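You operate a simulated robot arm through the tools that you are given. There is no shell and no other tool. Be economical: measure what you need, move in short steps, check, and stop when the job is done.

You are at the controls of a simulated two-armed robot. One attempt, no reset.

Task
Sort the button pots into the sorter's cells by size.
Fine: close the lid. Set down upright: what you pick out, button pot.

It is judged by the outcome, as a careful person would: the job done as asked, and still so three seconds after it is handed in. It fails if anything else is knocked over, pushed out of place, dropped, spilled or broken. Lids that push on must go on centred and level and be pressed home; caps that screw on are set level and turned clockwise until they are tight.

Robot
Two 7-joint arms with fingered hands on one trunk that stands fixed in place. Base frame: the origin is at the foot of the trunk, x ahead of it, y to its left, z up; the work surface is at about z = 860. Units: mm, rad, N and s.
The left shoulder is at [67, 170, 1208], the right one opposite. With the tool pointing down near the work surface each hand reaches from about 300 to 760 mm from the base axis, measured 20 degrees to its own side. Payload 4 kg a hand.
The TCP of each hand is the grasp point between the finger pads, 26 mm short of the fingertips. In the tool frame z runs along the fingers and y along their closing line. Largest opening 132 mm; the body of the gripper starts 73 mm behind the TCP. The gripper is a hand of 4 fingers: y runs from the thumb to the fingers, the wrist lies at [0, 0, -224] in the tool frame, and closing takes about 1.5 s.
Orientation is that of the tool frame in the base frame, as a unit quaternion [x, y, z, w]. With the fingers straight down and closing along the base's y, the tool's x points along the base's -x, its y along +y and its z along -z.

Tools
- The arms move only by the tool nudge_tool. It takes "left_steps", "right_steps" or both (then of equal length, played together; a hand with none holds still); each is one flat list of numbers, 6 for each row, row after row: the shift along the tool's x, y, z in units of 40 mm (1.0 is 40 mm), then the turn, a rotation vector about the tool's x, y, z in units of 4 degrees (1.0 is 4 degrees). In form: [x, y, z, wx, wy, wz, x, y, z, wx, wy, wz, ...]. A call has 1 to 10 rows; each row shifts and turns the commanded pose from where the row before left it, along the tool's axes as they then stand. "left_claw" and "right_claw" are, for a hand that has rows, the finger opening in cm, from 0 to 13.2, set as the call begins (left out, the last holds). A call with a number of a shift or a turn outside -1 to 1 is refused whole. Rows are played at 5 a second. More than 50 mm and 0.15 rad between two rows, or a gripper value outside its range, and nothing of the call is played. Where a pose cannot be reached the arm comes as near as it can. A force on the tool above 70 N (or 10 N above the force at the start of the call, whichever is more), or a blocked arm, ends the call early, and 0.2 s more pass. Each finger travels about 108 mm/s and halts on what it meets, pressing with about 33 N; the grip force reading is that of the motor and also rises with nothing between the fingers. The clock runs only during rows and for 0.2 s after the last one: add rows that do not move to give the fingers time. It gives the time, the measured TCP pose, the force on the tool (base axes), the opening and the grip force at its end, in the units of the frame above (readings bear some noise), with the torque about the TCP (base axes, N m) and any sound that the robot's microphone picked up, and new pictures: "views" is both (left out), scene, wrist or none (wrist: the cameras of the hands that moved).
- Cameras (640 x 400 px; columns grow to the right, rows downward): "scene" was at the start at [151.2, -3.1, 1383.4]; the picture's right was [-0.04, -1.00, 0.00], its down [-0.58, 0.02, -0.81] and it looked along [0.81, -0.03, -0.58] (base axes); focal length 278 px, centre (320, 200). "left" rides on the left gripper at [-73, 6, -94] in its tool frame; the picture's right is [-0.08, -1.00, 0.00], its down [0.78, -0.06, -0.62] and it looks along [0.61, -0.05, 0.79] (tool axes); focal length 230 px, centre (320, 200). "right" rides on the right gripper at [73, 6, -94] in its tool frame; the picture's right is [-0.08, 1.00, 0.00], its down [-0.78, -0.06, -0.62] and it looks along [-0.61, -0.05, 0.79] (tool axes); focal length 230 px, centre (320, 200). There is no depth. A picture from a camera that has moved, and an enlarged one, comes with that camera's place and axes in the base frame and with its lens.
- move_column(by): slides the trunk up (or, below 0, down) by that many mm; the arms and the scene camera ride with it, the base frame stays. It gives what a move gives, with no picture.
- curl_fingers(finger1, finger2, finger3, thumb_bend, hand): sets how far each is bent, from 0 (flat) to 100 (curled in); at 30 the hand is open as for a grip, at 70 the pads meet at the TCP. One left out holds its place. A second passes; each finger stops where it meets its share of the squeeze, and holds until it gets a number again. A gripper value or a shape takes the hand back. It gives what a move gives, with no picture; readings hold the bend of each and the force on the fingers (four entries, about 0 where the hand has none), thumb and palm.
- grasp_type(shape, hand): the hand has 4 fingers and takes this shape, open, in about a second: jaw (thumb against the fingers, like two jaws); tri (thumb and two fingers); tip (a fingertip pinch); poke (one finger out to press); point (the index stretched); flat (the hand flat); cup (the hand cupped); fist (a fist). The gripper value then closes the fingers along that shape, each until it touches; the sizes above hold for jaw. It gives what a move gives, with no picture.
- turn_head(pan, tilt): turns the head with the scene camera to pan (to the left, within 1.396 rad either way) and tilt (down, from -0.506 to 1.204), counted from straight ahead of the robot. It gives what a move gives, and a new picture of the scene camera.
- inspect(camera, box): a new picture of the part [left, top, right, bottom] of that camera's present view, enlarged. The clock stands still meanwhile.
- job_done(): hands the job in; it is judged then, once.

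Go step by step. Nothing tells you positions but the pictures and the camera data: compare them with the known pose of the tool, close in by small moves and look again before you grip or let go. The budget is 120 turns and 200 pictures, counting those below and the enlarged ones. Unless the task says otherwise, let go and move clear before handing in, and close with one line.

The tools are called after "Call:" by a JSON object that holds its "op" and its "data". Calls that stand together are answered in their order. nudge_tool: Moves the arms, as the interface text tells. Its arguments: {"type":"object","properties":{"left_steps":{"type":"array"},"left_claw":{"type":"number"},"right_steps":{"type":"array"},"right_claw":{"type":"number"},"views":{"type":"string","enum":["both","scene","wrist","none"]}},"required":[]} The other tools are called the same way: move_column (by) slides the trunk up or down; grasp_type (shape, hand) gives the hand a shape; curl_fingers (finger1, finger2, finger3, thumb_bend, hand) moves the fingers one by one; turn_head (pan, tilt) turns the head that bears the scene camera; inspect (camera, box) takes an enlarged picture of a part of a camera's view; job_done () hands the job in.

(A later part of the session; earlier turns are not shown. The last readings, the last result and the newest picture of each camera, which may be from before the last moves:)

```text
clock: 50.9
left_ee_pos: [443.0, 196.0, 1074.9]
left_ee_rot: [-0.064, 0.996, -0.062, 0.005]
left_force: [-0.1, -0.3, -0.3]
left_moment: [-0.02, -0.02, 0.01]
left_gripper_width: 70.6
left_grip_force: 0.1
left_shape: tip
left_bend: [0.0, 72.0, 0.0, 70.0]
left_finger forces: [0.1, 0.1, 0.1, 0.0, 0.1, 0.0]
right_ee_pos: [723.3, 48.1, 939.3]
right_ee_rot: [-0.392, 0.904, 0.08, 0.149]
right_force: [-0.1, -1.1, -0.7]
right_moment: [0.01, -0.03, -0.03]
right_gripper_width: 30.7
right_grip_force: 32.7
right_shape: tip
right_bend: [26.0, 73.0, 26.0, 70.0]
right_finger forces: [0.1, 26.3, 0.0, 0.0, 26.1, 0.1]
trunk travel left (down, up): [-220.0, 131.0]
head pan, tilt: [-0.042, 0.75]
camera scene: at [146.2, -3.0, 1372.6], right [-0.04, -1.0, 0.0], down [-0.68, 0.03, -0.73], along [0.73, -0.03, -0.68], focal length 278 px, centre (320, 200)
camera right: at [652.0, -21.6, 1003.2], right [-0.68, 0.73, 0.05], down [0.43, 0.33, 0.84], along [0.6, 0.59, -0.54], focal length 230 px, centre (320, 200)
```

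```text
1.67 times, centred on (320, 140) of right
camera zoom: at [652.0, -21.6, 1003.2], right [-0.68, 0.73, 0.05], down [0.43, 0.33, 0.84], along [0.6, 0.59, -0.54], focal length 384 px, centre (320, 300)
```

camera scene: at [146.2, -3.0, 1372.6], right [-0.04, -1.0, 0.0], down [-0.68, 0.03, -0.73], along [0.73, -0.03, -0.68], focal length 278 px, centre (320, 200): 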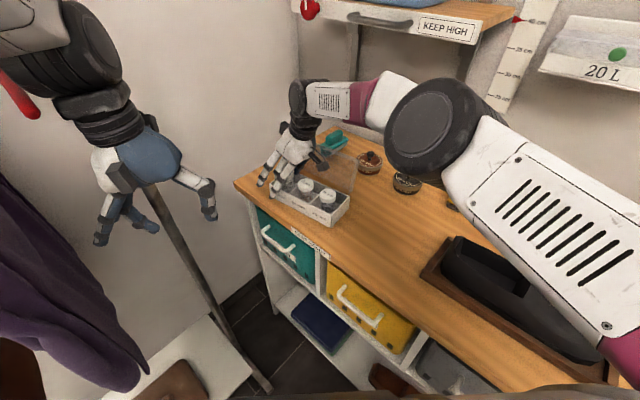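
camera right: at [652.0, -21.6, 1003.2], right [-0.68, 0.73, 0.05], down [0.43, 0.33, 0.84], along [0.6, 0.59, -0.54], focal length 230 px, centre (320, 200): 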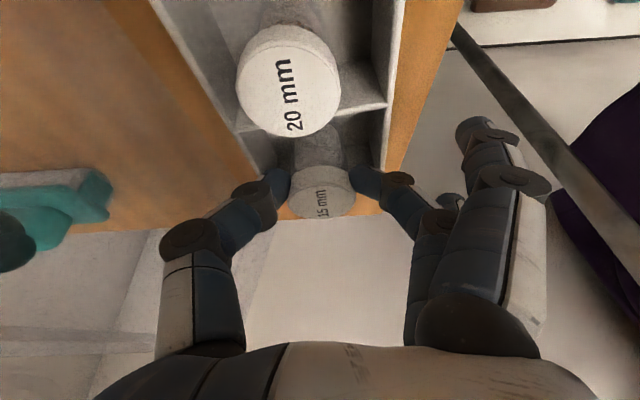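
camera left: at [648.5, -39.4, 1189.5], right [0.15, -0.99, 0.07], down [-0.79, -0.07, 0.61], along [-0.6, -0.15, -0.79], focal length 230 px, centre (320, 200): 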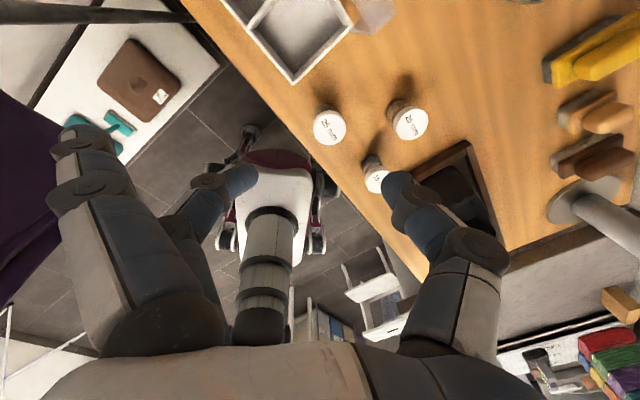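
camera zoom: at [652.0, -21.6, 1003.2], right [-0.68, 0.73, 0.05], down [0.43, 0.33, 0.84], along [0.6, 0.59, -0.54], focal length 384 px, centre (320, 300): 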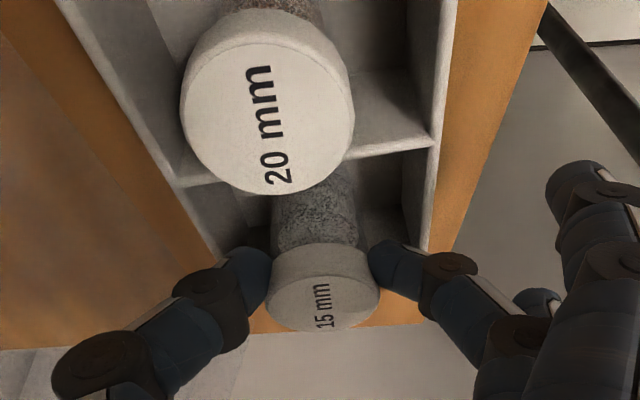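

Call:
{"op": "nudge_tool", "data": {"right_steps": [0, 0, 0.12, 0, 0, 0, 0, 0, 0.11, 0, 0, 0, 0, 0, 0, 0, 0, 0], "views": "wrist"}}

```text
clock: 51.7
left_ee_pos: [443.7, 196.8, 1075.2]
left_ee_rot: [-0.063, 0.996, -0.063, 0.004]
left_force: [0.8, 0.2, -0.4]
left_moment: [0.0, 0.04, -0.01]
left_gripper_width: 70.6
left_grip_force: 0.1
left_shape: tip
left_bend: [0.0, 72.0, 0.0, 70.0]
left_finger forces: [0.0, 0.0, 0.1, 0.0, 0.1, 0.1]
right_ee_pos: [724.7, 51.7, 929.8]
right_ee_rot: [-0.391, 0.905, 0.08, 0.149]
right_force: [-1.1, 0.1, -0.6]
right_moment: [-0.03, -0.03, 0.01]
right_gripper_width: 30.7
right_grip_force: 32.7
right_shape: tip
right_bend: [26.0, 73.0, 26.0, 70.0]
right_finger forces: [0.0, 26.2, 0.0, 0.0, 26.9, 0.0]
trunk travel left (down, up): [-220.0, 131.0]
head pan, tilt: [-0.042, 0.75]
camera right: at [653.9, -18.8, 994.3], right [-0.68, 0.73, 0.05], down [0.43, 0.33, 0.84], along [0.6, 0.59, -0.54], focal length 230 px, centre (320, 200)
```

right: 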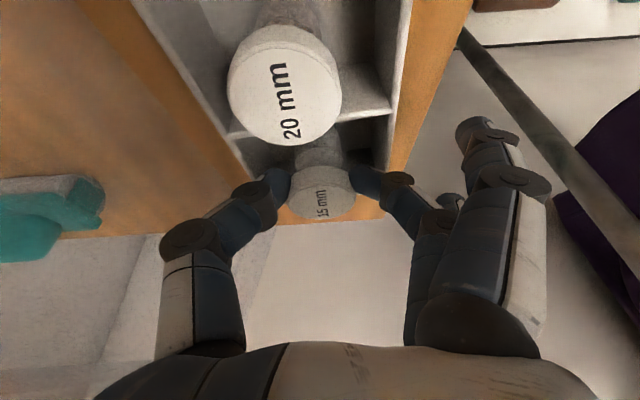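

Call:
{"op": "nudge_tool", "data": {"right_steps": [0, 0, 0.04, 0, 0, 0, 0, 0, 0.02, 0, 0, 0, 0, 0, 0, 0, 0, 0], "views": "none"}}

```text
clock: 52.5
left_ee_pos: [442.2, 196.6, 1076.2]
left_ee_rot: [-0.064, 0.996, -0.062, 0.005]
left_force: [0.5, -0.1, 0.0]
left_moment: [0.03, 0.01, -0.03]
left_gripper_width: 70.9
left_grip_force: 0.1
left_shape: tip
left_bend: [0.0, 72.0, 0.0, 70.0]
left_finger forces: [0.1, 0.0, 0.0, 0.0, 0.0, 0.0]
right_ee_pos: [723.9, 51.3, 927.1]
right_ee_rot: [-0.391, 0.904, 0.079, 0.15]
right_force: [-1.7, 1.4, 0.6]
right_moment: [-0.09, -0.08, -0.02]
right_gripper_width: 30.8
right_grip_force: 33.0
right_shape: tip
right_bend: [26.0, 73.0, 26.0, 70.0]
right_finger forces: [0.0, 26.3, 0.1, 0.0, 28.3, 0.1]
trunk travel left (down, up): [-220.0, 131.0]
head pan, tilt: [-0.042, 0.75]
```

The thumb is lightly touching the back wall. I'll nudge 2 mm toward the front and lower a little more.

Call:
{"op": "nudge_tool", "data": {"right_steps": [0, 0.06, 0, 0, 0, 0, 0, 0, 0.03, 0, 0, 0, 0, 0, 0, 0, 0, 0], "views": "none"}}

```text
clock: 53.3
left_ee_pos: [442.0, 197.4, 1075.3]
left_ee_rot: [-0.064, 0.996, -0.061, 0.005]
left_force: [-1.1, -0.4, 0.1]
left_moment: [-0.02, -0.01, 0.0]
left_gripper_width: 70.5
left_grip_force: 0.0
left_shape: tip
left_bend: [0.0, 72.0, 0.0, 70.0]
left_finger forces: [0.0, 0.0, 0.1, 0.0, 0.0, 0.1]
right_ee_pos: [723.8, 52.2, 926.8]
right_ee_rot: [-0.391, 0.905, 0.079, 0.15]
right_force: [0.2, -0.4, 0.5]
right_moment: [0.01, 0.0, -0.01]
right_gripper_width: 30.8
right_grip_force: 32.9
right_shape: tip
right_bend: [26.0, 73.0, 26.0, 70.0]
right_finger forces: [0.1, 26.3, 0.1, 0.1, 26.5, 0.0]
trunk travel left (down, up): [-220.0, 131.0]
head pan, tilt: [-0.042, 0.75]
```

Call:
{"op": "nudge_tool", "data": {"right_steps": [0, 0, 0.04, 0, 0, 0, 0, 0, 0, 0, 0, 0], "views": "none"}}

```text
clock: 53.9
left_ee_pos: [442.0, 196.5, 1075.5]
left_ee_rot: [-0.065, 0.996, -0.062, 0.004]
left_force: [0.8, -0.1, -0.2]
left_moment: [-0.01, -0.01, -0.03]
left_gripper_width: 70.5
left_grip_force: 0.0
left_shape: tip
left_bend: [0.0, 72.0, 0.0, 70.0]
left_finger forces: [0.0, 0.0, 0.1, 0.0, 0.0, 0.0]
right_ee_pos: [724.3, 54.4, 925.9]
right_ee_rot: [-0.391, 0.904, 0.08, 0.15]
right_force: [-0.4, -2.2, 6.4]
right_moment: [-0.02, -0.05, -0.03]
right_gripper_width: 30.8
right_grip_force: 33.2
right_shape: tip
right_bend: [26.0, 74.0, 26.0, 70.0]
right_finger forces: [0.0, 26.9, 0.1, 0.0, 28.4, 0.0]
trunk travel left (down, up): [-220.0, 131.0]
head pan, tilt: [-0.042, 0.75]
```

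Floor contact. I'll release.

Call:
{"op": "nudge_tool", "data": {"right_steps": [0, 0, 0, 0, 0, 0, 0, 0, 0, 0, 0, 0, 0, 0, 0, 0, 0, 0], "right_claw": 4.6, "views": "wrist"}}

```text
clock: 54.7
left_ee_pos: [442.8, 198.0, 1075.4]
left_ee_rot: [-0.064, 0.996, -0.062, 0.005]
left_force: [0.7, 0.4, -0.5]
left_moment: [-0.02, 0.0, -0.01]
left_gripper_width: 70.7
left_grip_force: 0.1
left_shape: tip
left_bend: [0.0, 72.0, 0.0, 70.0]
left_finger forces: [0.1, 0.0, 0.0, 0.0, 0.0, 0.0]
right_ee_pos: [723.3, 56.2, 923.6]
right_ee_rot: [-0.391, 0.905, 0.079, 0.149]
right_force: [-2.0, 1.7, 1.1]
right_moment: [-0.07, -0.08, -0.06]
right_gripper_width: 41.4
right_grip_force: 0.0
right_shape: tip
right_bend: [0.0, 74.0, 0.0, 70.0]
right_finger forces: [0.0, 1.8, 0.0, 0.0, 3.7, 0.1]
trunk travel left (down, up): [-220.0, 131.0]
head pan, tilt: [-0.042, 0.75]
camera right: at [652.5, -15.0, 988.9], right [-0.68, 0.73, 0.05], down [0.43, 0.33, 0.84], along [0.6, 0.59, -0.54], focal length 230 px, centre (320, 200)
```

right: 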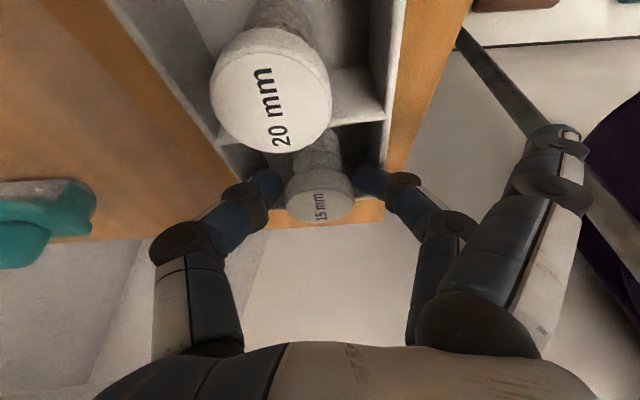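

Call:
{"op": "nudge_tool", "data": {"right_steps": [-0.03, 0.02, -0.09, 0, 0, 0, -0.03, 0, -0.09, 0, 0, 0, 0, 0, 0, 0, 0, 0], "right_claw": 4.6, "views": "wrist"}}

```text
clock: 55.5
left_ee_pos: [442.9, 196.8, 1076.5]
left_ee_rot: [-0.064, 0.996, -0.062, 0.005]
left_force: [-0.3, -0.1, 0.1]
left_moment: [0.02, 0.02, 0.01]
left_gripper_width: 70.5
left_grip_force: 0.1
left_shape: tip
left_bend: [0.0, 72.0, 0.0, 70.0]
left_finger forces: [0.1, 0.1, 0.0, 0.0, 0.0, 0.0]
right_ee_pos: [724.1, 54.6, 932.5]
right_ee_rot: [-0.391, 0.905, 0.079, 0.149]
right_force: [0.1, 0.8, 0.3]
right_moment: [-0.01, -0.01, -0.03]
right_gripper_width: 45.5
right_grip_force: 0.1
right_shape: tip
right_bend: [0.0, 74.0, 0.0, 70.0]
right_finger forces: [0.0, 0.0, 0.0, 0.0, 0.1, 0.1]
trunk travel left (down, up): [-220.0, 131.0]
head pan, tilt: [-0.042, 0.75]
camera right: at [652.7, -15.7, 996.7], right [-0.68, 0.73, 0.05], down [0.43, 0.33, 0.84], along [0.6, 0.59, -0.54], focal length 230 px, centre (320, 200)
```

right: 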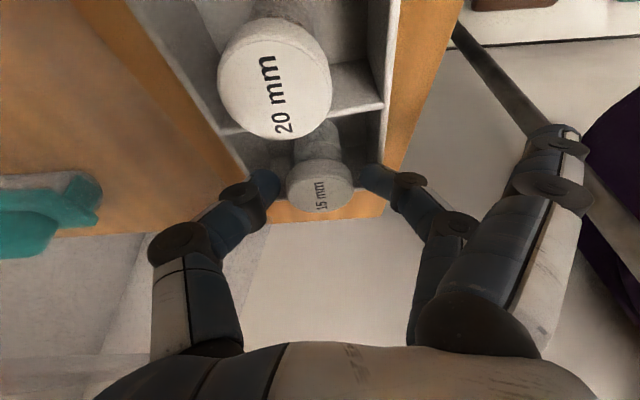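

The fingers are free and the pot stays put. I'll rise straight up.

Call:
{"op": "nudge_tool", "data": {"right_steps": [-0.07, 0, -0.2, 0, 0, 0, -0.15, 0, -0.42, 0, 0, 0, -0.2, 0, -0.6, 0, 0, 0, -0.2, 0, -0.6, 0, 0, 0, 0, 0, 0, 0, 0, 0], "right_claw": 4.8}}

Call:
{"op": "inspect", "data": {"camera": "scene", "box": [240, 120, 400, 250]}}

```text
clock: 56.7
left_ee_pos: [442.3, 196.5, 1075.3]
left_ee_rot: [-0.065, 0.996, -0.062, 0.005]
left_force: [-0.1, -0.6, 0.4]
left_moment: [-0.02, 0.0, -0.03]
left_gripper_width: 70.5
left_grip_force: 0.0
left_shape: tip
left_bend: [0.0, 72.0, 0.0, 70.0]
left_finger forces: [0.0, 0.1, 0.0, 0.1, 0.0, 0.1]
right_ee_pos: [725.0, 53.4, 1006.7]
right_ee_rot: [-0.391, 0.905, 0.08, 0.149]
right_force: [0.3, -0.5, -0.4]
right_moment: [0.01, 0.01, 0.01]
right_gripper_width: 47.6
right_grip_force: 0.1
right_shape: tip
right_bend: [0.0, 74.0, 0.0, 70.0]
right_finger forces: [0.0, 0.0, 0.0, 0.0, 0.1, 0.1]
trunk travel left (down, up): [-220.0, 131.0]
head pan, tilt: [-0.042, 0.75]
camera scene: at [146.6, -2.9, 1372.5], right [-0.04, -1.0, 0.0], down [-0.68, 0.03, -0.73], along [0.73, -0.03, -0.68], focal length 278 px, centre (320, 200)
camera right: at [653.5, -17.7, 1073.1], right [-0.68, 0.73, 0.05], down [0.43, 0.33, 0.84], along [0.6, 0.59, -0.54], focal length 230 px, centre (320, 200)
```

scene: 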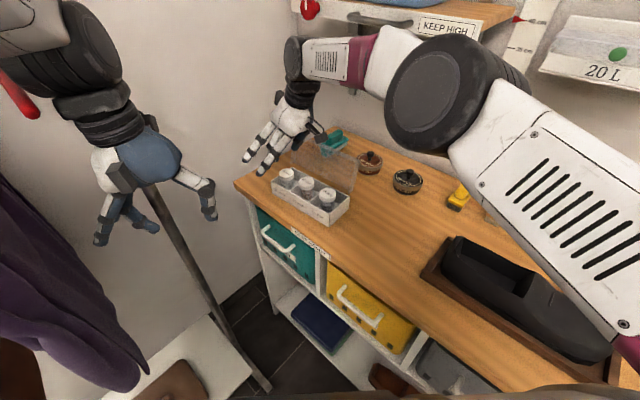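
right: 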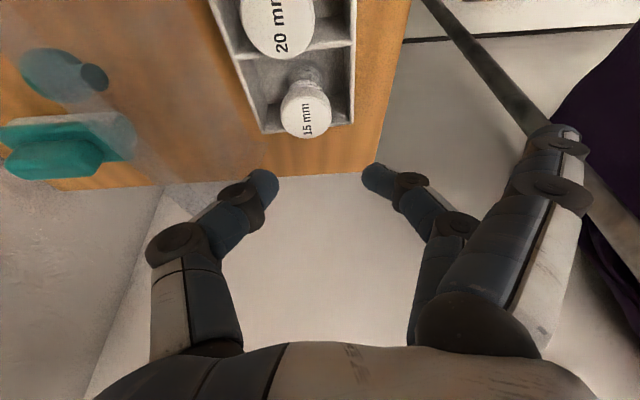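

```text
3.08 times, centred on (320, 185) of scene
camera zoom: at [146.6, -2.9, 1372.5], right [-0.04, -1.0, 0.0], down [-0.68, 0.03, -0.73], along [0.73, -0.03, -0.68], focal length 856 px, centre (320, 246)
```

zoom: 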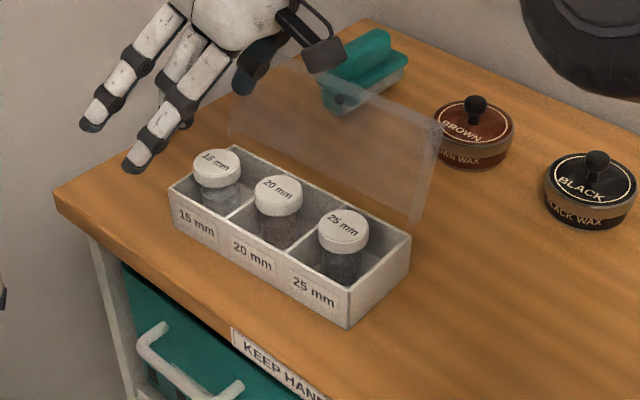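

All three pots are upright in their matching cells. Next is the lid, so I'll pull the right hand back to the right side to see it clearly.

Call:
{"op": "nudge_tool", "data": {"right_steps": [0.3, -0.1, -0.8, 0, 0, 0, 0.91, -0.41, -0.55, 0, 0, 0, 0.91, -0.41, -0.55, 0, 0, 0, 0.91, -0.41, -0.55, 0, 0, 0, 0.91, -0.41, -0.55, 0, 0, 0, 0.6, -0.41, -0.1, 0, 0, 0, 0, 0, 0, 0, 1, 0, 0, 0, 0, 0, 1, 0, 0, 0, 0, 0, 1, 0, 0, 0, 0, 0, 1, 0]}}

Call:
{"op": "inspect", "data": {"camera": "scene", "box": [260, 110, 380, 240]}}

```text
clock: 58.9
left_ee_pos: [443.0, 196.7, 1075.5]
left_ee_rot: [-0.065, 0.996, -0.062, 0.005]
left_force: [0.8, 1.2, -0.6]
left_moment: [0.01, -0.01, 0.02]
left_gripper_width: 70.5
left_grip_force: 0.1
left_shape: tip
left_bend: [0.0, 72.0, 0.0, 70.0]
left_finger forces: [0.0, 0.1, 0.0, 0.1, 0.1, 0.0]
right_ee_pos: [643.6, -161.7, 1064.8]
right_ee_rot: [-0.399, 0.917, 0.024, 0.021]
right_force: [0.4, -0.4, 0.2]
right_moment: [0.04, -0.03, -0.01]
right_gripper_width: 47.3
right_grip_force: 0.2
right_shape: tip
right_bend: [0.0, 74.0, 0.0, 70.0]
right_finger forces: [0.1, 0.0, 0.1, 0.1, 0.0, 0.0]
trunk travel left (down, up): [-220.0, 131.0]
head pan, tilt: [-0.042, 0.75]
camera scene: at [146.6, -2.8, 1372.5], right [-0.04, -1.0, 0.0], down [-0.68, 0.03, -0.73], along [0.73, -0.03, -0.68], focal length 278 px, centre (320, 200)
camera right: at [588.4, -217.0, 1153.1], right [-0.68, 0.74, 0.03], down [0.57, 0.49, 0.66], along [0.47, 0.46, -0.75], focal length 230 px, centre (320, 200)
```

scene: 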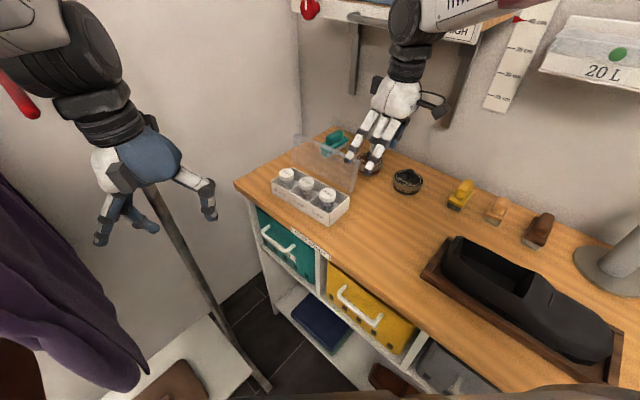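
right: 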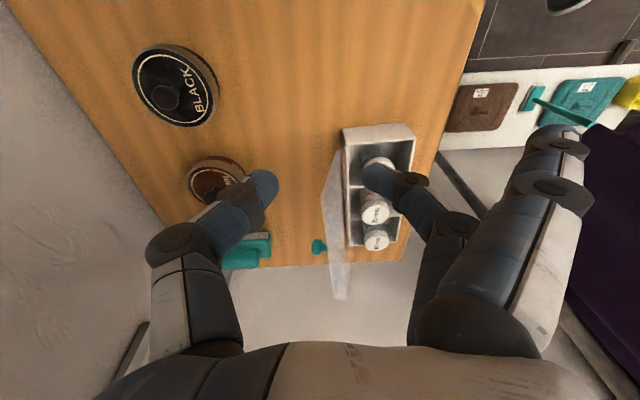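

```text
3.08 times, centred on (320, 175) of scene
camera zoom: at [146.6, -2.8, 1372.5], right [-0.04, -1.0, 0.0], down [-0.68, 0.03, -0.73], along [0.73, -0.03, -0.68], focal length 856 px, centre (320, 277)
```

zoom: 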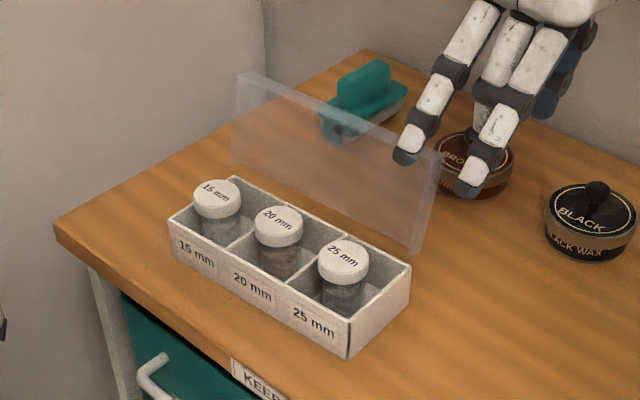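

The lid is a rimmed shell deep enough to clear the pots. It stands about 20° past vertical, with its top right corner near (688,-117,994). I'll close the right fingers and square the hand up, so I can hook behind the lid and swing it shut gently.

Call:
{"op": "grasp_type", "data": {"shape": "jaw", "hand": "right"}}

Call:
{"op": "nudge_tool", "data": {"right_steps": [0, 0, -0.5, 0, 0, 1, 0, 0, -0.5, 0, 0, 1, 0, 0, 0, 0, 0, 1, 0, 0, 0, 0, 0, 1, 0, 0, 0, 0, 0, 1, 0, 0, 0, 0, 0, 1, 0, 0, 0, 0, 0, 1, 0, 0, 0, 0, 0, 1, 0, 0, 0, 0, 0, 1, 0, 0, 0, 0, 0, 1], "right_claw": 0}}

```text
clock: 59.8
left_ee_pos: [443.4, 196.3, 1076.1]
left_ee_rot: [-0.064, 0.996, -0.062, 0.005]
left_force: [-0.7, 0.4, 0.2]
left_moment: [-0.04, -0.01, -0.01]
left_gripper_width: 70.6
left_grip_force: 0.0
left_shape: tip
left_bend: [0.0, 72.0, 0.0, 70.0]
left_finger forces: [0.1, 0.1, 0.0, 0.0, 0.1, 0.1]
right_ee_pos: [644.3, -162.0, 1062.7]
right_ee_rot: [-0.398, 0.917, 0.025, 0.022]
right_force: [-0.1, 1.2, 0.6]
right_moment: [0.01, 0.0, 0.02]
right_gripper_width: 131.9
right_grip_force: 0.1
right_shape: jaw
right_bend: [30.0, 30.0, 30.0, 30.0]
right_finger forces: [0.0, 0.0, 0.0, 0.1, 0.0, 0.1]
trunk travel left (down, up): [-220.0, 131.0]
head pan, tilt: [-0.042, 0.75]
```

```text
clock: 62.0
left_ee_pos: [442.8, 196.6, 1075.8]
left_ee_rot: [-0.065, 0.996, -0.062, 0.005]
left_force: [0.4, 0.2, -0.1]
left_moment: [-0.03, 0.01, 0.01]
left_gripper_width: 70.4
left_grip_force: 0.0
left_shape: tip
left_bend: [0.0, 72.0, 0.0, 70.0]
left_finger forces: [0.0, 0.0, 0.1, 0.1, 0.1, 0.0]
right_ee_pos: [642.7, -164.4, 1104.5]
right_ee_rot: [-0.06, 0.998, 0.03, 0.012]
right_force: [-0.9, -0.1, -0.6]
right_moment: [0.01, 0.01, -0.02]
right_gripper_width: 0.0
right_grip_force: 33.5
right_shape: jaw
right_bend: [69.0, 57.0, 69.0, 67.0]
right_finger forces: [0.0, 0.1, 0.1, 0.0, 0.0, 0.0]
trunk travel left (down, up): [-220.0, 131.0]
head pan, tilt: [-0.042, 0.75]
camera scene: at [146.3, -2.8, 1372.6], right [-0.04, -1.0, 0.0], down [-0.68, 0.03, -0.73], along [0.73, -0.03, -0.68], focal length 278 px, centre (320, 200)
camera right: at [568.3, -173.0, 1195.8], right [-0.04, 1.0, 0.06], down [0.77, -0.01, 0.63], along [0.63, 0.07, -0.77], focal length 230 px, centre (320, 200)
```

scene: 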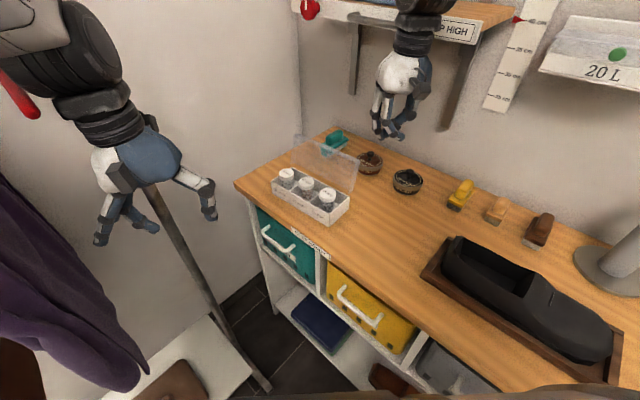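
right: 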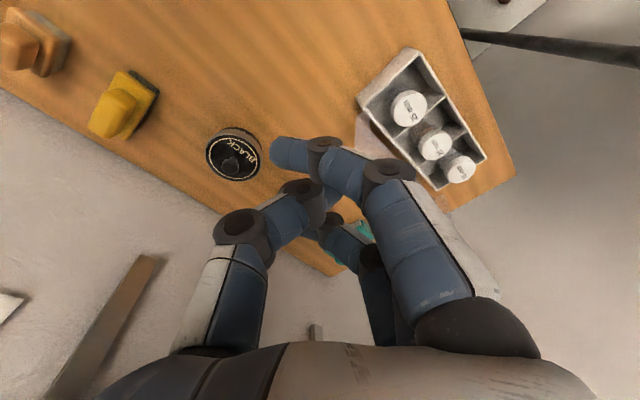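

Call:
{"op": "nudge_tool", "data": {"right_steps": [0, 0, 0, 0, -1, 0, 0, 0, 0, 0, -1, 0, 0, 0, 0, 0, -1, 0, -0.76, 0.02, 0.17, 0, 0, 0, -0.76, 0.02, 0.17, 0, 0, 0, -0.76, 0.02, 0.17, 0, 0, 0, 0, 0, 0, 0, 0, 0]}}

```text
clock: 63.3
left_ee_pos: [441.5, 196.3, 1077.1]
left_ee_rot: [-0.065, 0.996, -0.061, 0.006]
left_force: [0.8, -0.9, -0.2]
left_moment: [-0.02, 0.01, 0.02]
left_gripper_width: 70.7
left_grip_force: 0.1
left_shape: tip
left_bend: [0.0, 72.0, 0.0, 70.0]
left_finger forces: [0.1, 0.0, 0.0, 0.0, 0.0, 0.0]
right_ee_pos: [707.8, -154.3, 1107.1]
right_ee_rot: [-0.057, 0.991, 0.036, 0.111]
right_force: [-20.0, -2.8, 4.2]
right_moment: [0.46, -3.27, -0.21]
right_gripper_width: 0.2
right_grip_force: 32.7
right_shape: jaw
right_bend: [69.0, 57.0, 69.0, 67.0]
right_finger forces: [0.0, 0.1, 0.1, 0.0, 0.1, 0.1]
trunk travel left (down, up): [-220.0, 131.0]
head pan, tilt: [-0.042, 0.75]
stopped in row 6 (right hand): the force on the tool passed its limit (the readings are from after the stop); the commanded pose is now the measured one
camera scene: at [142.8, -3.2, 1373.2], right [-0.04, -1.0, 0.0], down [-0.68, 0.03, -0.73], along [0.73, -0.03, -0.68], focal length 278 px, centre (320, 200)
camera right: at [617.4, -164.5, 1182.8], right [-0.05, 1.0, 0.08], down [0.64, -0.03, 0.77], along [0.77, 0.08, -0.63], focal length 230 px, centre (320, 200)
```

scene: 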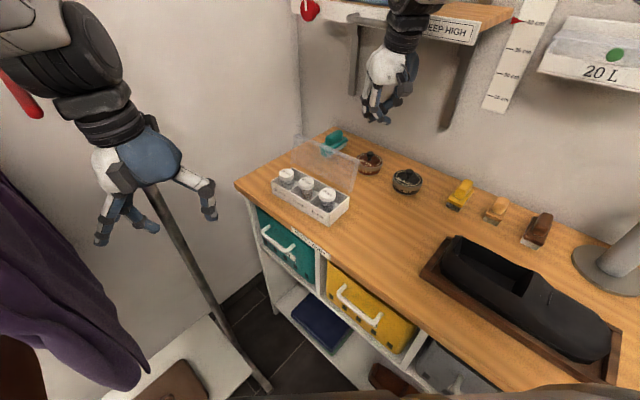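
right: 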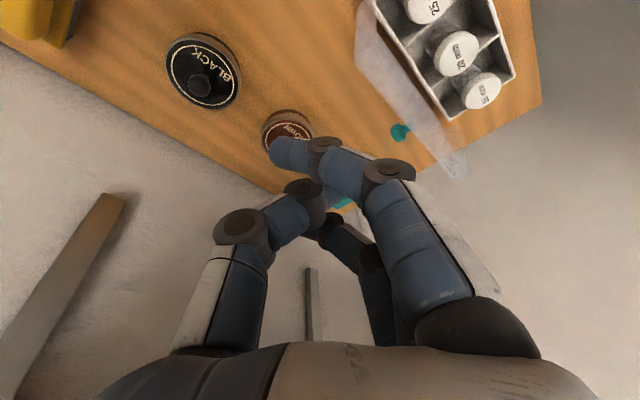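

The right wrist touched the shelf while high up, at about 20 N. I'm backing off right away and will work lower.

Call:
{"op": "nudge_tool", "data": {"right_steps": [0.5, 0, 0, 0, 0, 0, 0.8, 0, 0, 0, 0, 0, 0, 0, 0.6, 0, 0, 0, 0, 0, 0.9, 0, 0, 0, 0, 0, 0, 0, 0, 0]}}

Call:
{"op": "turn_head", "data": {"pan": -0.2, "tilt": 0.35}}

```text
clock: 64.5
left_ee_pos: [443.2, 197.5, 1075.0]
left_ee_rot: [-0.063, 0.996, -0.062, 0.004]
left_force: [0.7, 0.2, 0.7]
left_moment: [-0.02, 0.01, -0.02]
left_gripper_width: 70.4
left_grip_force: 0.0
left_shape: tip
left_bend: [0.0, 72.0, 0.0, 70.0]
left_finger forces: [0.0, 0.0, 0.0, 0.0, 0.0, 0.0]
right_ee_pos: [676.1, -155.3, 1033.7]
right_ee_rot: [-0.057, 0.992, 0.035, 0.109]
right_force: [1.4, 0.8, 0.1]
right_moment: [0.0, 0.02, 0.02]
right_gripper_width: 0.0
right_grip_force: 32.6
right_shape: jaw
right_bend: [69.0, 57.0, 69.0, 67.0]
right_finger forces: [0.0, 0.0, 0.0, 0.0, 0.0, 0.0]
trunk travel left (down, up): [-220.0, 131.0]
head pan, tilt: [-0.042, 0.75]
camera scene: at [146.1, -2.8, 1372.6], right [-0.04, -1.0, 0.0], down [-0.68, 0.03, -0.73], along [0.73, -0.03, -0.68], focal length 278 px, centre (320, 200)
camera right: at [584.5, -165.2, 1109.2], right [-0.05, 1.0, 0.08], down [0.64, -0.03, 0.77], along [0.77, 0.08, -0.63], focal length 230 px, centre (320, 200)
```

scene: 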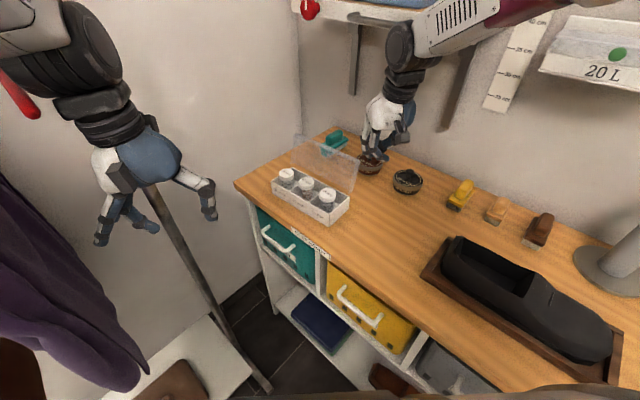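
right: 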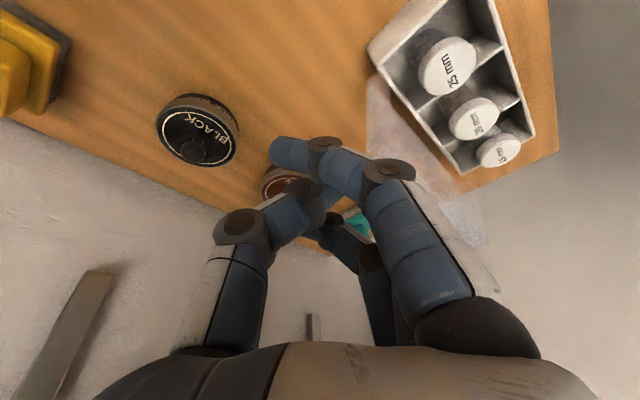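

```text
clock: 65.4
left_ee_pos: [443.3, 195.9, 1074.8]
left_ee_rot: [-0.065, 0.996, -0.062, 0.005]
left_force: [-0.6, -0.5, 0.8]
left_moment: [0.01, -0.04, 0.01]
left_gripper_width: 70.5
left_grip_force: 0.1
left_shape: tip
left_bend: [0.0, 72.0, 0.0, 70.0]
left_finger forces: [0.0, 0.0, 0.0, 0.1, 0.0, 0.0]
right_ee_pos: [675.3, -155.7, 1033.0]
right_ee_rot: [-0.057, 0.992, 0.036, 0.109]
right_force: [-0.7, -0.1, -0.5]
right_moment: [0.05, 0.0, 0.0]
right_gripper_width: 0.3
right_grip_force: 32.7
right_shape: jaw
right_bend: [69.0, 57.0, 69.0, 67.0]
right_finger forces: [0.0, 0.0, 0.0, 0.1, 0.0, 0.0]
trunk travel left (down, up): [-220.0, 131.0]
head pan, tilt: [-0.201, 0.351]
camera scene: at [154.8, -17.9, 1408.1], right [-0.2, -0.98, 0.0], down [-0.34, 0.07, -0.94], along [0.92, -0.19, -0.34], focal length 278 px, centre (320, 200)
```

scene: 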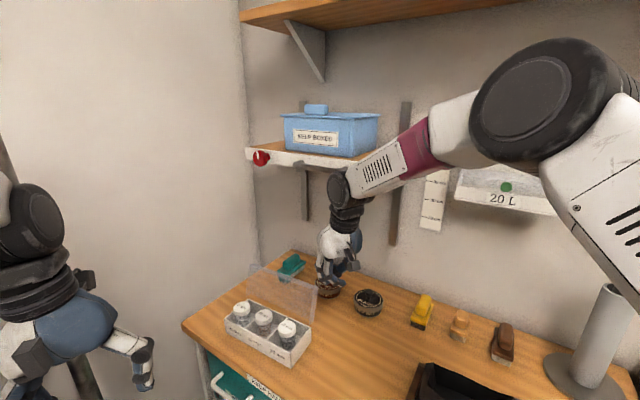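

The shelf and its box look undisturbed. I'll lower first, then circle around behind the lid's right end at fingertip height.

Call:
{"op": "nudge_tool", "data": {"right_steps": [0.13, -0.035, 0.585, 0, 0, 0, 0.13, -0.035, 0.585, 0, 0, 0, -0.33, -0.37, 0.05, 0, 0, 0, -0.33, -0.37, 0.05, 0, 0, 0, -0.41, 0.37, 0.115, 0, 0, 0, -0.41, 0.37, 0.115, 0, 0, 0, 0, 0, 0, 0, 0, 0]}}

Call:
{"op": "inspect", "data": {"camera": "scene", "box": [200, 180, 400, 380]}}

```text
clock: 67.0
left_ee_pos: [443.2, 197.2, 1076.4]
left_ee_rot: [-0.063, 0.996, -0.062, 0.005]
left_force: [-0.4, 0.8, -0.5]
left_moment: [-0.01, -0.01, 0.0]
left_gripper_width: 71.0
left_grip_force: 0.0
left_shape: tip
left_bend: [0.0, 72.0, 0.0, 70.0]
left_finger forces: [0.0, 0.0, 0.1, 0.1, 0.0, 0.0]
right_ee_pos: [734.1, -147.5, 985.9]
right_ee_rot: [-0.058, 0.992, 0.037, 0.107]
right_force: [-1.2, 0.0, -1.3]
right_moment: [0.0, -0.03, 0.0]
right_gripper_width: 0.0
right_grip_force: 32.8
right_shape: jaw
right_bend: [69.0, 57.0, 69.0, 67.0]
right_finger forces: [0.1, 0.0, 0.0, 0.0, 0.0, 0.0]
trunk travel left (down, up): [-220.0, 131.0]
head pan, tilt: [-0.201, 0.351]
camera scene: at [154.5, -18.0, 1408.3], right [-0.2, -0.98, 0.0], down [-0.34, 0.07, -0.94], along [0.92, -0.19, -0.34], focal length 278 px, centre (320, 200)
camera right: at [643.3, -158.1, 1062.4], right [-0.05, 1.0, 0.08], down [0.64, -0.03, 0.77], along [0.77, 0.08, -0.63], focal length 230 px, centre (320, 200)
```

scene: 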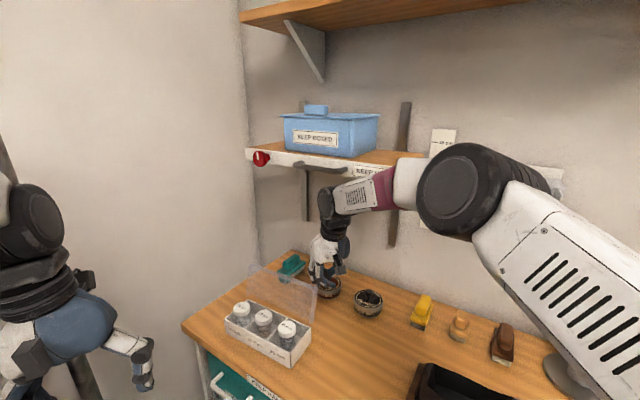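
right: 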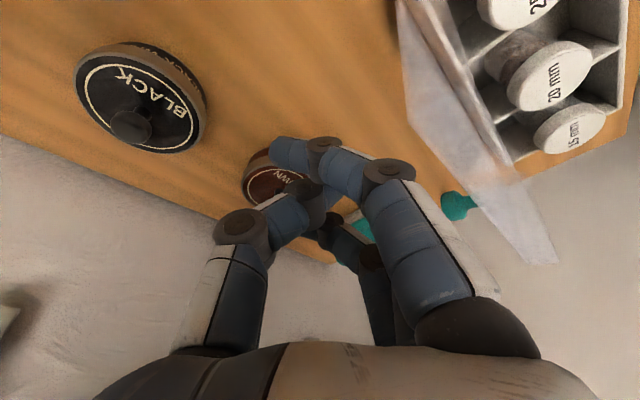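

```text
2.00 times, centred on (300, 280) of scene
camera zoom: at [154.5, -18.0, 1408.3], right [-0.2, -0.98, 0.0], down [-0.34, 0.07, -0.94], along [0.92, -0.19, -0.34], focal length 557 px, centre (360, 40)
```

zoom: 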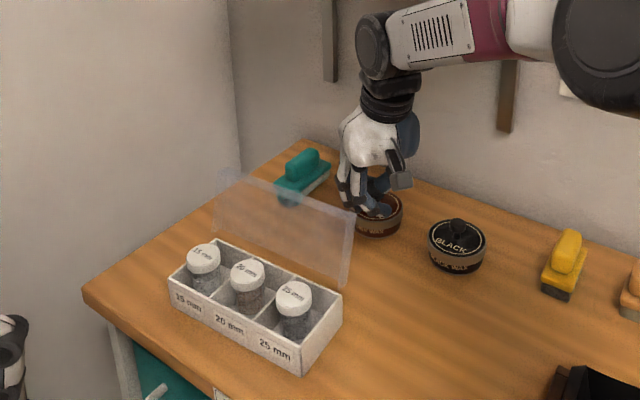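

The fingers are behind the lid. I'll drag slowly toward the front (-S direction) and watch for contact.

Call:
{"op": "nudge_tool", "data": {"right_steps": [0.2, 0.22, -0.03, 0, 0, 0, 0.2, 0.22, -0.03, 0, 0, 0, 0.2, 0.22, -0.03, 0, 0, 0, 0.2, 0.22, -0.03, 0, 0, 0, 0, 0, 0, 0, 0, 0]}}

Call:
{"op": "inspect", "data": {"camera": "scene", "box": [200, 180, 400, 380]}}

```text
clock: 68.2
left_ee_pos: [442.8, 196.4, 1075.7]
left_ee_rot: [-0.064, 0.996, -0.061, 0.005]
left_force: [0.3, 1.6, -0.6]
left_moment: [-0.01, 0.0, -0.01]
left_gripper_width: 70.7
left_grip_force: 0.0
left_shape: tip
left_bend: [0.0, 72.0, 0.0, 70.0]
left_finger forces: [0.0, 0.0, 0.1, 0.0, 0.0, 0.0]
right_ee_pos: [697.5, -116.0, 986.8]
right_ee_rot: [-0.057, 0.992, 0.036, 0.109]
right_force: [-0.2, 0.3, -0.3]
right_moment: [0.0, 0.0, 0.01]
right_gripper_width: 0.0
right_grip_force: 32.9
right_shape: jaw
right_bend: [69.0, 57.0, 69.0, 67.0]
right_finger forces: [0.2, 0.1, 0.1, 0.0, 0.0, 0.0]
trunk travel left (down, up): [-220.0, 131.0]
head pan, tilt: [-0.201, 0.351]
camera scene: at [154.8, -18.0, 1408.2], right [-0.2, -0.98, 0.0], down [-0.34, 0.07, -0.94], along [0.92, -0.19, -0.34], focal length 278 px, centre (320, 200)
camera right: at [606.9, -126.0, 1062.5], right [-0.05, 1.0, 0.08], down [0.64, -0.03, 0.77], along [0.77, 0.08, -0.63], focal length 230 px, centre (320, 200)
```

scene: 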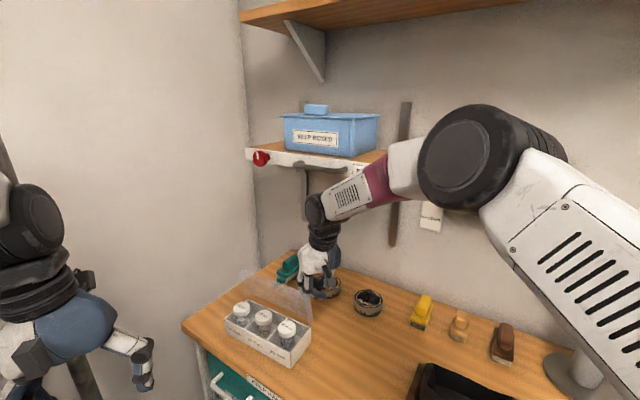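
right: 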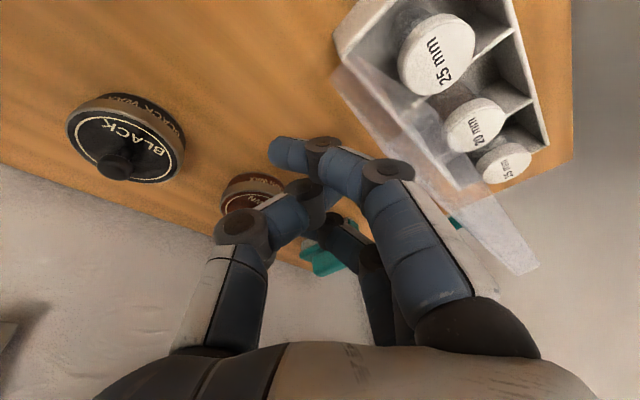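

```text
2.00 times, centred on (300, 280) of scene
camera zoom: at [154.8, -18.0, 1408.2], right [-0.2, -0.98, 0.0], down [-0.34, 0.07, -0.94], along [0.92, -0.19, -0.34], focal length 557 px, centre (360, 40)
```

zoom: 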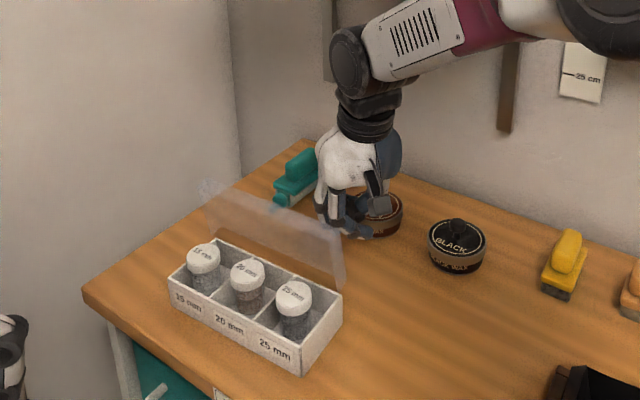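

The lid is following smoothly with no load on the sorter. I'll continue in small steps.

Call:
{"op": "nudge_tool", "data": {"right_steps": [0.2, 0.22, -0.03, 0, 0, 0, 0.2, 0.22, -0.03, 0, 0, 0, 0.1, 0.11, -0.015, 0, 0, 0, 0, 0, 0, 0, 0, 0], "views": "wrist"}}

Call:
{"op": "inspect", "data": {"camera": "scene", "box": [200, 180, 400, 380]}}

```text
clock: 69.2
left_ee_pos: [442.8, 196.1, 1076.0]
left_ee_rot: [-0.065, 0.996, -0.062, 0.005]
left_force: [-0.2, 0.1, -0.2]
left_moment: [0.03, 0.01, 0.03]
left_gripper_width: 70.7
left_grip_force: 0.1
left_shape: tip
left_bend: [0.0, 72.0, 0.0, 70.0]
left_finger forces: [0.1, 0.0, 0.1, 0.0, 0.1, 0.1]
right_ee_pos: [676.1, -96.1, 986.0]
right_ee_rot: [-0.057, 0.992, 0.036, 0.109]
right_force: [0.4, -0.5, -0.6]
right_moment: [-0.01, -0.01, -0.04]
right_gripper_width: 0.1
right_grip_force: 33.1
right_shape: jaw
right_bend: [69.0, 57.0, 69.0, 67.0]
right_finger forces: [0.0, 0.1, 0.0, 0.0, 0.1, 0.0]
trunk travel left (down, up): [-220.0, 131.0]
head pan, tilt: [-0.201, 0.351]
camera right: at [584.2, -106.7, 1061.5], right [-0.05, 1.0, 0.08], down [0.64, -0.03, 0.77], along [0.77, 0.08, -0.63], focal length 230 px, centre (320, 200)
```

right: 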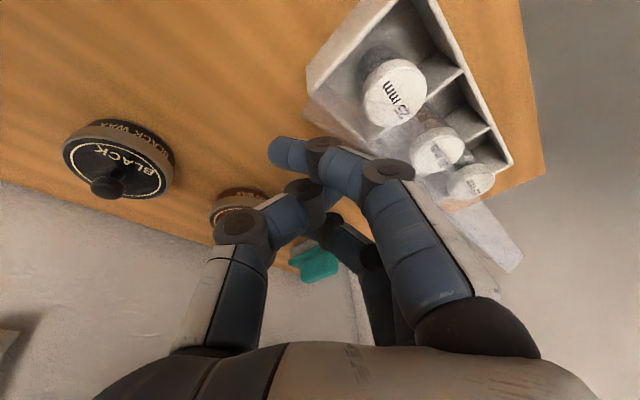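

```text
2.00 times, centred on (300, 280) of scene
camera zoom: at [154.8, -18.0, 1408.2], right [-0.2, -0.98, 0.0], down [-0.34, 0.07, -0.94], along [0.92, -0.19, -0.34], focal length 557 px, centre (360, 40)
```

zoom: 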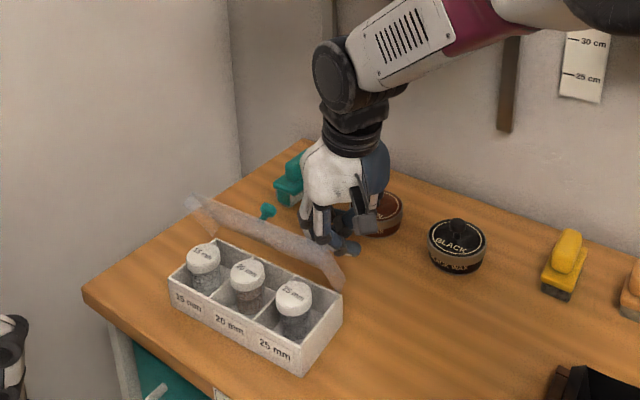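

The lid is now about 45° above closed and holding by hinge friction. I'll continue forward and slightly down.

Call:
{"op": "nudge_tool", "data": {"right_steps": [0.275, 0.272, 0.083, 0, 0, 0, 0.275, 0.272, 0.083, 0, 0, 0, 0.275, 0.272, 0.083, 0, 0, 0, 0, 0, 0, 0, 0, 0], "views": "wrist"}}

Call:
{"op": "inspect", "data": {"camera": "scene", "box": [200, 180, 400, 380]}}

```text
clock: 70.2
left_ee_pos: [443.8, 196.3, 1074.3]
left_ee_rot: [-0.064, 0.996, -0.063, 0.004]
left_force: [-0.4, -0.7, 0.4]
left_moment: [0.01, -0.01, 0.0]
left_gripper_width: 70.7
left_grip_force: 0.0
left_shape: tip
left_bend: [0.0, 72.0, 0.0, 70.0]
left_finger forces: [0.0, 0.0, 0.1, 0.0, 0.1, 0.0]
right_ee_pos: [641.0, -67.1, 970.5]
right_ee_rot: [-0.056, 0.992, 0.036, 0.109]
right_force: [-0.2, -0.5, -1.2]
right_moment: [0.0, 0.01, 0.0]
right_gripper_width: 0.0
right_grip_force: 33.0
right_shape: jaw
right_bend: [69.0, 57.0, 69.0, 67.0]
right_finger forces: [0.0, 0.0, 0.0, 0.0, 0.0, 0.0]
trunk travel left (down, up): [-220.0, 131.0]
head pan, tilt: [-0.201, 0.351]
camera right: at [550.3, -77.4, 1046.6], right [-0.05, 1.0, 0.08], down [0.64, -0.03, 0.77], along [0.77, 0.08, -0.63], focal length 230 px, centre (320, 200)
```

right: 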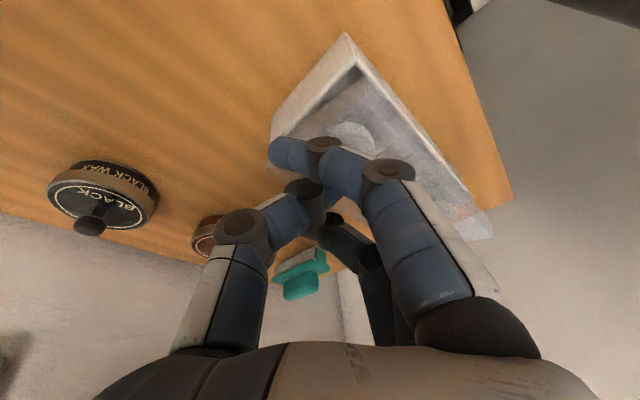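

```text
2.00 times, centred on (300, 280) of scene
camera zoom: at [154.9, -18.1, 1408.2], right [-0.2, -0.98, 0.0], down [-0.34, 0.07, -0.94], along [0.92, -0.19, -0.34], focal length 557 px, centre (360, 40)
```

zoom: 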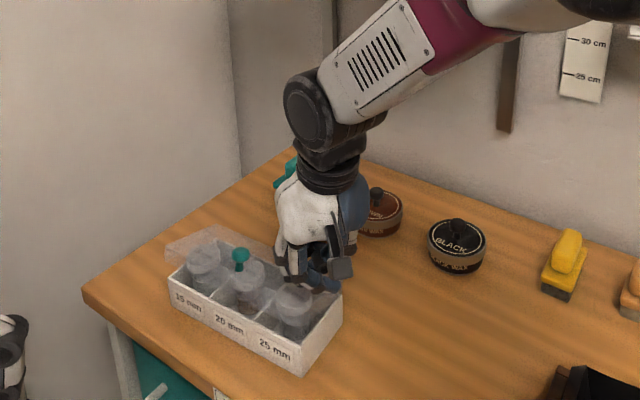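

The lid is nearly down. Two more steps toward the front edge, then a gentle press.

Call:
{"op": "nudge_tool", "data": {"right_steps": [0.275, 0.272, 0.083, 0, 0, 0, 0.2, 0.25, 0.13, 0, 0, 0, 0, 0, 0, 0, 0, 0], "views": "wrist"}}

Call:
{"op": "inspect", "data": {"camera": "scene", "box": [220, 220, 360, 380]}}

```text
clock: 71.0
left_ee_pos: [443.5, 196.8, 1075.9]
left_ee_rot: [-0.064, 0.996, -0.062, 0.005]
left_force: [-0.8, 0.2, -0.2]
left_moment: [0.0, -0.03, 0.01]
left_gripper_width: 70.7
left_grip_force: 0.0
left_shape: tip
left_bend: [0.0, 72.0, 0.0, 70.0]
left_finger forces: [0.0, 0.1, 0.0, 0.0, 0.0, 0.1]
right_ee_pos: [623.5, -48.5, 960.1]
right_ee_rot: [-0.058, 0.992, 0.037, 0.109]
right_force: [0.0, -0.3, -0.7]
right_moment: [-0.01, 0.01, 0.02]
right_gripper_width: 0.1
right_grip_force: 32.7
right_shape: jaw
right_bend: [69.0, 57.0, 69.0, 67.0]
right_finger forces: [0.0, 0.1, 0.1, 0.0, 0.0, 0.1]
trunk travel left (down, up): [-220.0, 131.0]
head pan, tilt: [-0.201, 0.351]
camera right: at [531.2, -58.2, 1035.6], right [-0.05, 1.0, 0.08], down [0.64, -0.03, 0.77], along [0.77, 0.08, -0.63], focal length 230 px, centre (320, 200)
```

right: 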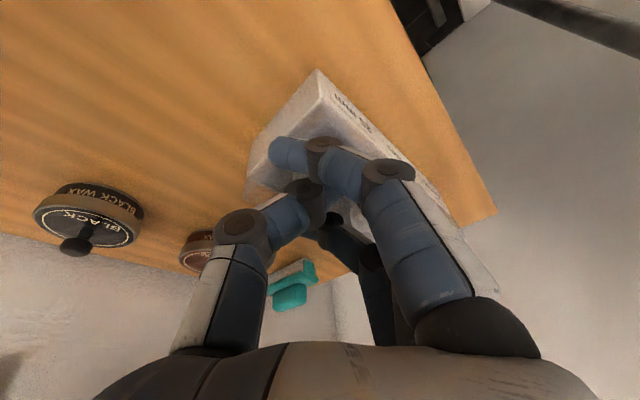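

```text
2.50 times, centred on (290, 300) of scene
camera zoom: at [154.8, -18.0, 1408.2], right [-0.2, -0.98, 0.0], down [-0.34, 0.07, -0.94], along [0.92, -0.19, -0.34], focal length 696 px, centre (395, -50)
```

zoom: 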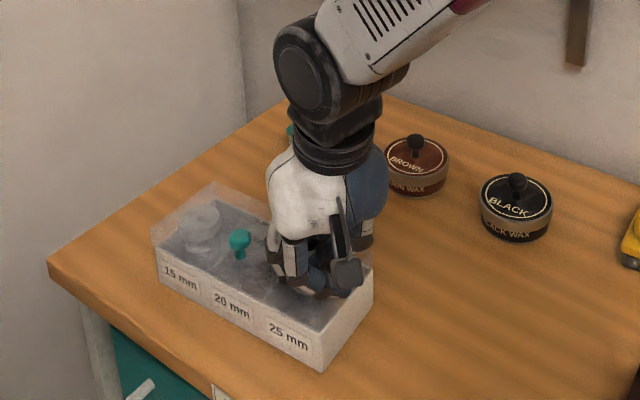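

The lid looks closed or very nearly so, and the teal knob is on it. I'll press down gently in small steps and watch the force.

Call:
{"op": "nudge_tool", "data": {"right_steps": [0.016, -0.004, 0.07, 0, 0, 0, 0.016, -0.004, 0.07, 0, 0, 0, 0, 0, 0, 0, 0, 0], "views": "none"}}

```text
clock: 71.8
left_ee_pos: [442.1, 197.1, 1075.2]
left_ee_rot: [-0.065, 0.996, -0.061, 0.005]
left_force: [-0.3, 0.1, -0.5]
left_moment: [-0.02, 0.02, 0.0]
left_gripper_width: 70.5
left_grip_force: 0.1
left_shape: tip
left_bend: [0.0, 72.0, 0.0, 70.0]
left_finger forces: [0.0, 0.0, 0.1, 0.0, 0.1, 0.0]
right_ee_pos: [622.2, -47.9, 955.3]
right_ee_rot: [-0.058, 0.991, 0.037, 0.111]
right_force: [0.2, -1.1, 12.3]
right_moment: [0.17, -0.01, 0.01]
right_gripper_width: 0.0
right_grip_force: 32.8
right_shape: jaw
right_bend: [69.0, 58.0, 69.0, 67.0]
right_finger forces: [0.1, 0.1, 0.0, 0.0, 0.1, 0.1]
trunk travel left (down, up): [-220.0, 131.0]
head pan, tilt: [-0.201, 0.351]
```

Firm contact at 12 N, so the lid is seated. I'll lift off and clear to inspect.

Call:
{"op": "nudge_tool", "data": {"right_steps": [-0.05, 0, -0.25, 0, 0, 0, -0.2, 0, -0.9, 0, 0, 0, 0, -0.8, -0.5, 0, 0, 0, 0.4, -0.9, 0, 0, 0, 0, 0.5, -0.9, 0, 0, 0, 0, 0.5, -0.9, 0, 0, 0, 0, 0.5, -0.9, 0, 0, 0, 0, 0, 0, 0, 0, 0, 0], "views": "none"}}

Call:
{"op": "inspect", "data": {"camera": "scene", "box": [210, 220, 350, 380]}}

Call:
{"op": "turn_head", "data": {"pan": -0.1, "tilt": 0.75}}

```text
clock: 73.6
left_ee_pos: [442.9, 197.7, 1075.7]
left_ee_rot: [-0.064, 0.996, -0.063, 0.004]
left_force: [0.7, 0.7, -0.6]
left_moment: [0.0, -0.01, 0.01]
left_gripper_width: 70.5
left_grip_force: 0.2
left_shape: tip
left_bend: [0.0, 72.0, 0.0, 70.0]
left_finger forces: [0.0, 0.0, 0.0, 0.0, 0.0, 0.0]
right_ee_pos: [566.1, -234.9, 994.0]
right_ee_rot: [-0.057, 0.992, 0.035, 0.109]
right_force: [-0.2, 0.0, -0.2]
right_moment: [-0.01, 0.01, 0.02]
right_gripper_width: 0.0
right_grip_force: 32.8
right_shape: jaw
right_bend: [69.0, 57.0, 69.0, 68.0]
right_finger forces: [0.0, 0.1, 0.0, 0.0, 0.0, 0.0]
trunk travel left (down, up): [-220.0, 131.0]
head pan, tilt: [-0.201, 0.351]
```

```text
2.50 times, centred on (280, 300) of scene
camera zoom: at [155.0, -17.3, 1408.2], right [-0.2, -0.98, 0.0], down [-0.34, 0.07, -0.94], along [0.92, -0.19, -0.34], focal length 696 px, centre (420, -50)
```

zoom: 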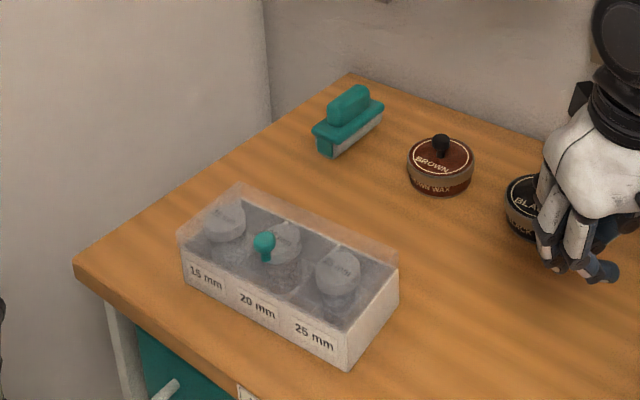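

```text
clock: 74.4
left_ee_pos: [443.9, 196.4, 1075.5]
left_ee_rot: [-0.064, 0.996, -0.062, 0.004]
left_force: [0.0, 0.4, 0.3]
left_moment: [-0.01, 0.02, 0.0]
left_gripper_width: 70.5
left_grip_force: 0.1
left_shape: tip
left_bend: [0.0, 72.0, 0.0, 70.0]
left_finger forces: [0.0, 0.0, 0.0, 0.1, 0.1, 0.0]
right_ee_pos: [567.3, -234.3, 994.4]
right_ee_rot: [-0.058, 0.992, 0.035, 0.11]
right_force: [0.1, -0.5, 0.7]
right_moment: [0.01, -0.02, 0.03]
right_gripper_width: 0.0
right_grip_force: 32.7
right_shape: jaw
right_bend: [69.0, 57.0, 69.0, 68.0]
right_finger forces: [0.0, 0.0, 0.0, 0.1, 0.1, 0.0]
trunk travel left (down, up): [-220.0, 131.0]
head pan, tilt: [-0.099, 0.75]
camera scene: at [146.0, -7.6, 1372.6], right [-0.1, -0.99, 0.0], down [-0.68, 0.07, -0.73], along [0.73, -0.07, -0.68], focal length 278 px, centre (320, 200)
```

scene: 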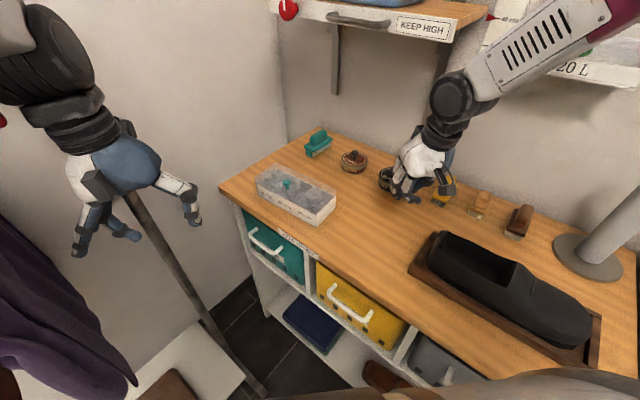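

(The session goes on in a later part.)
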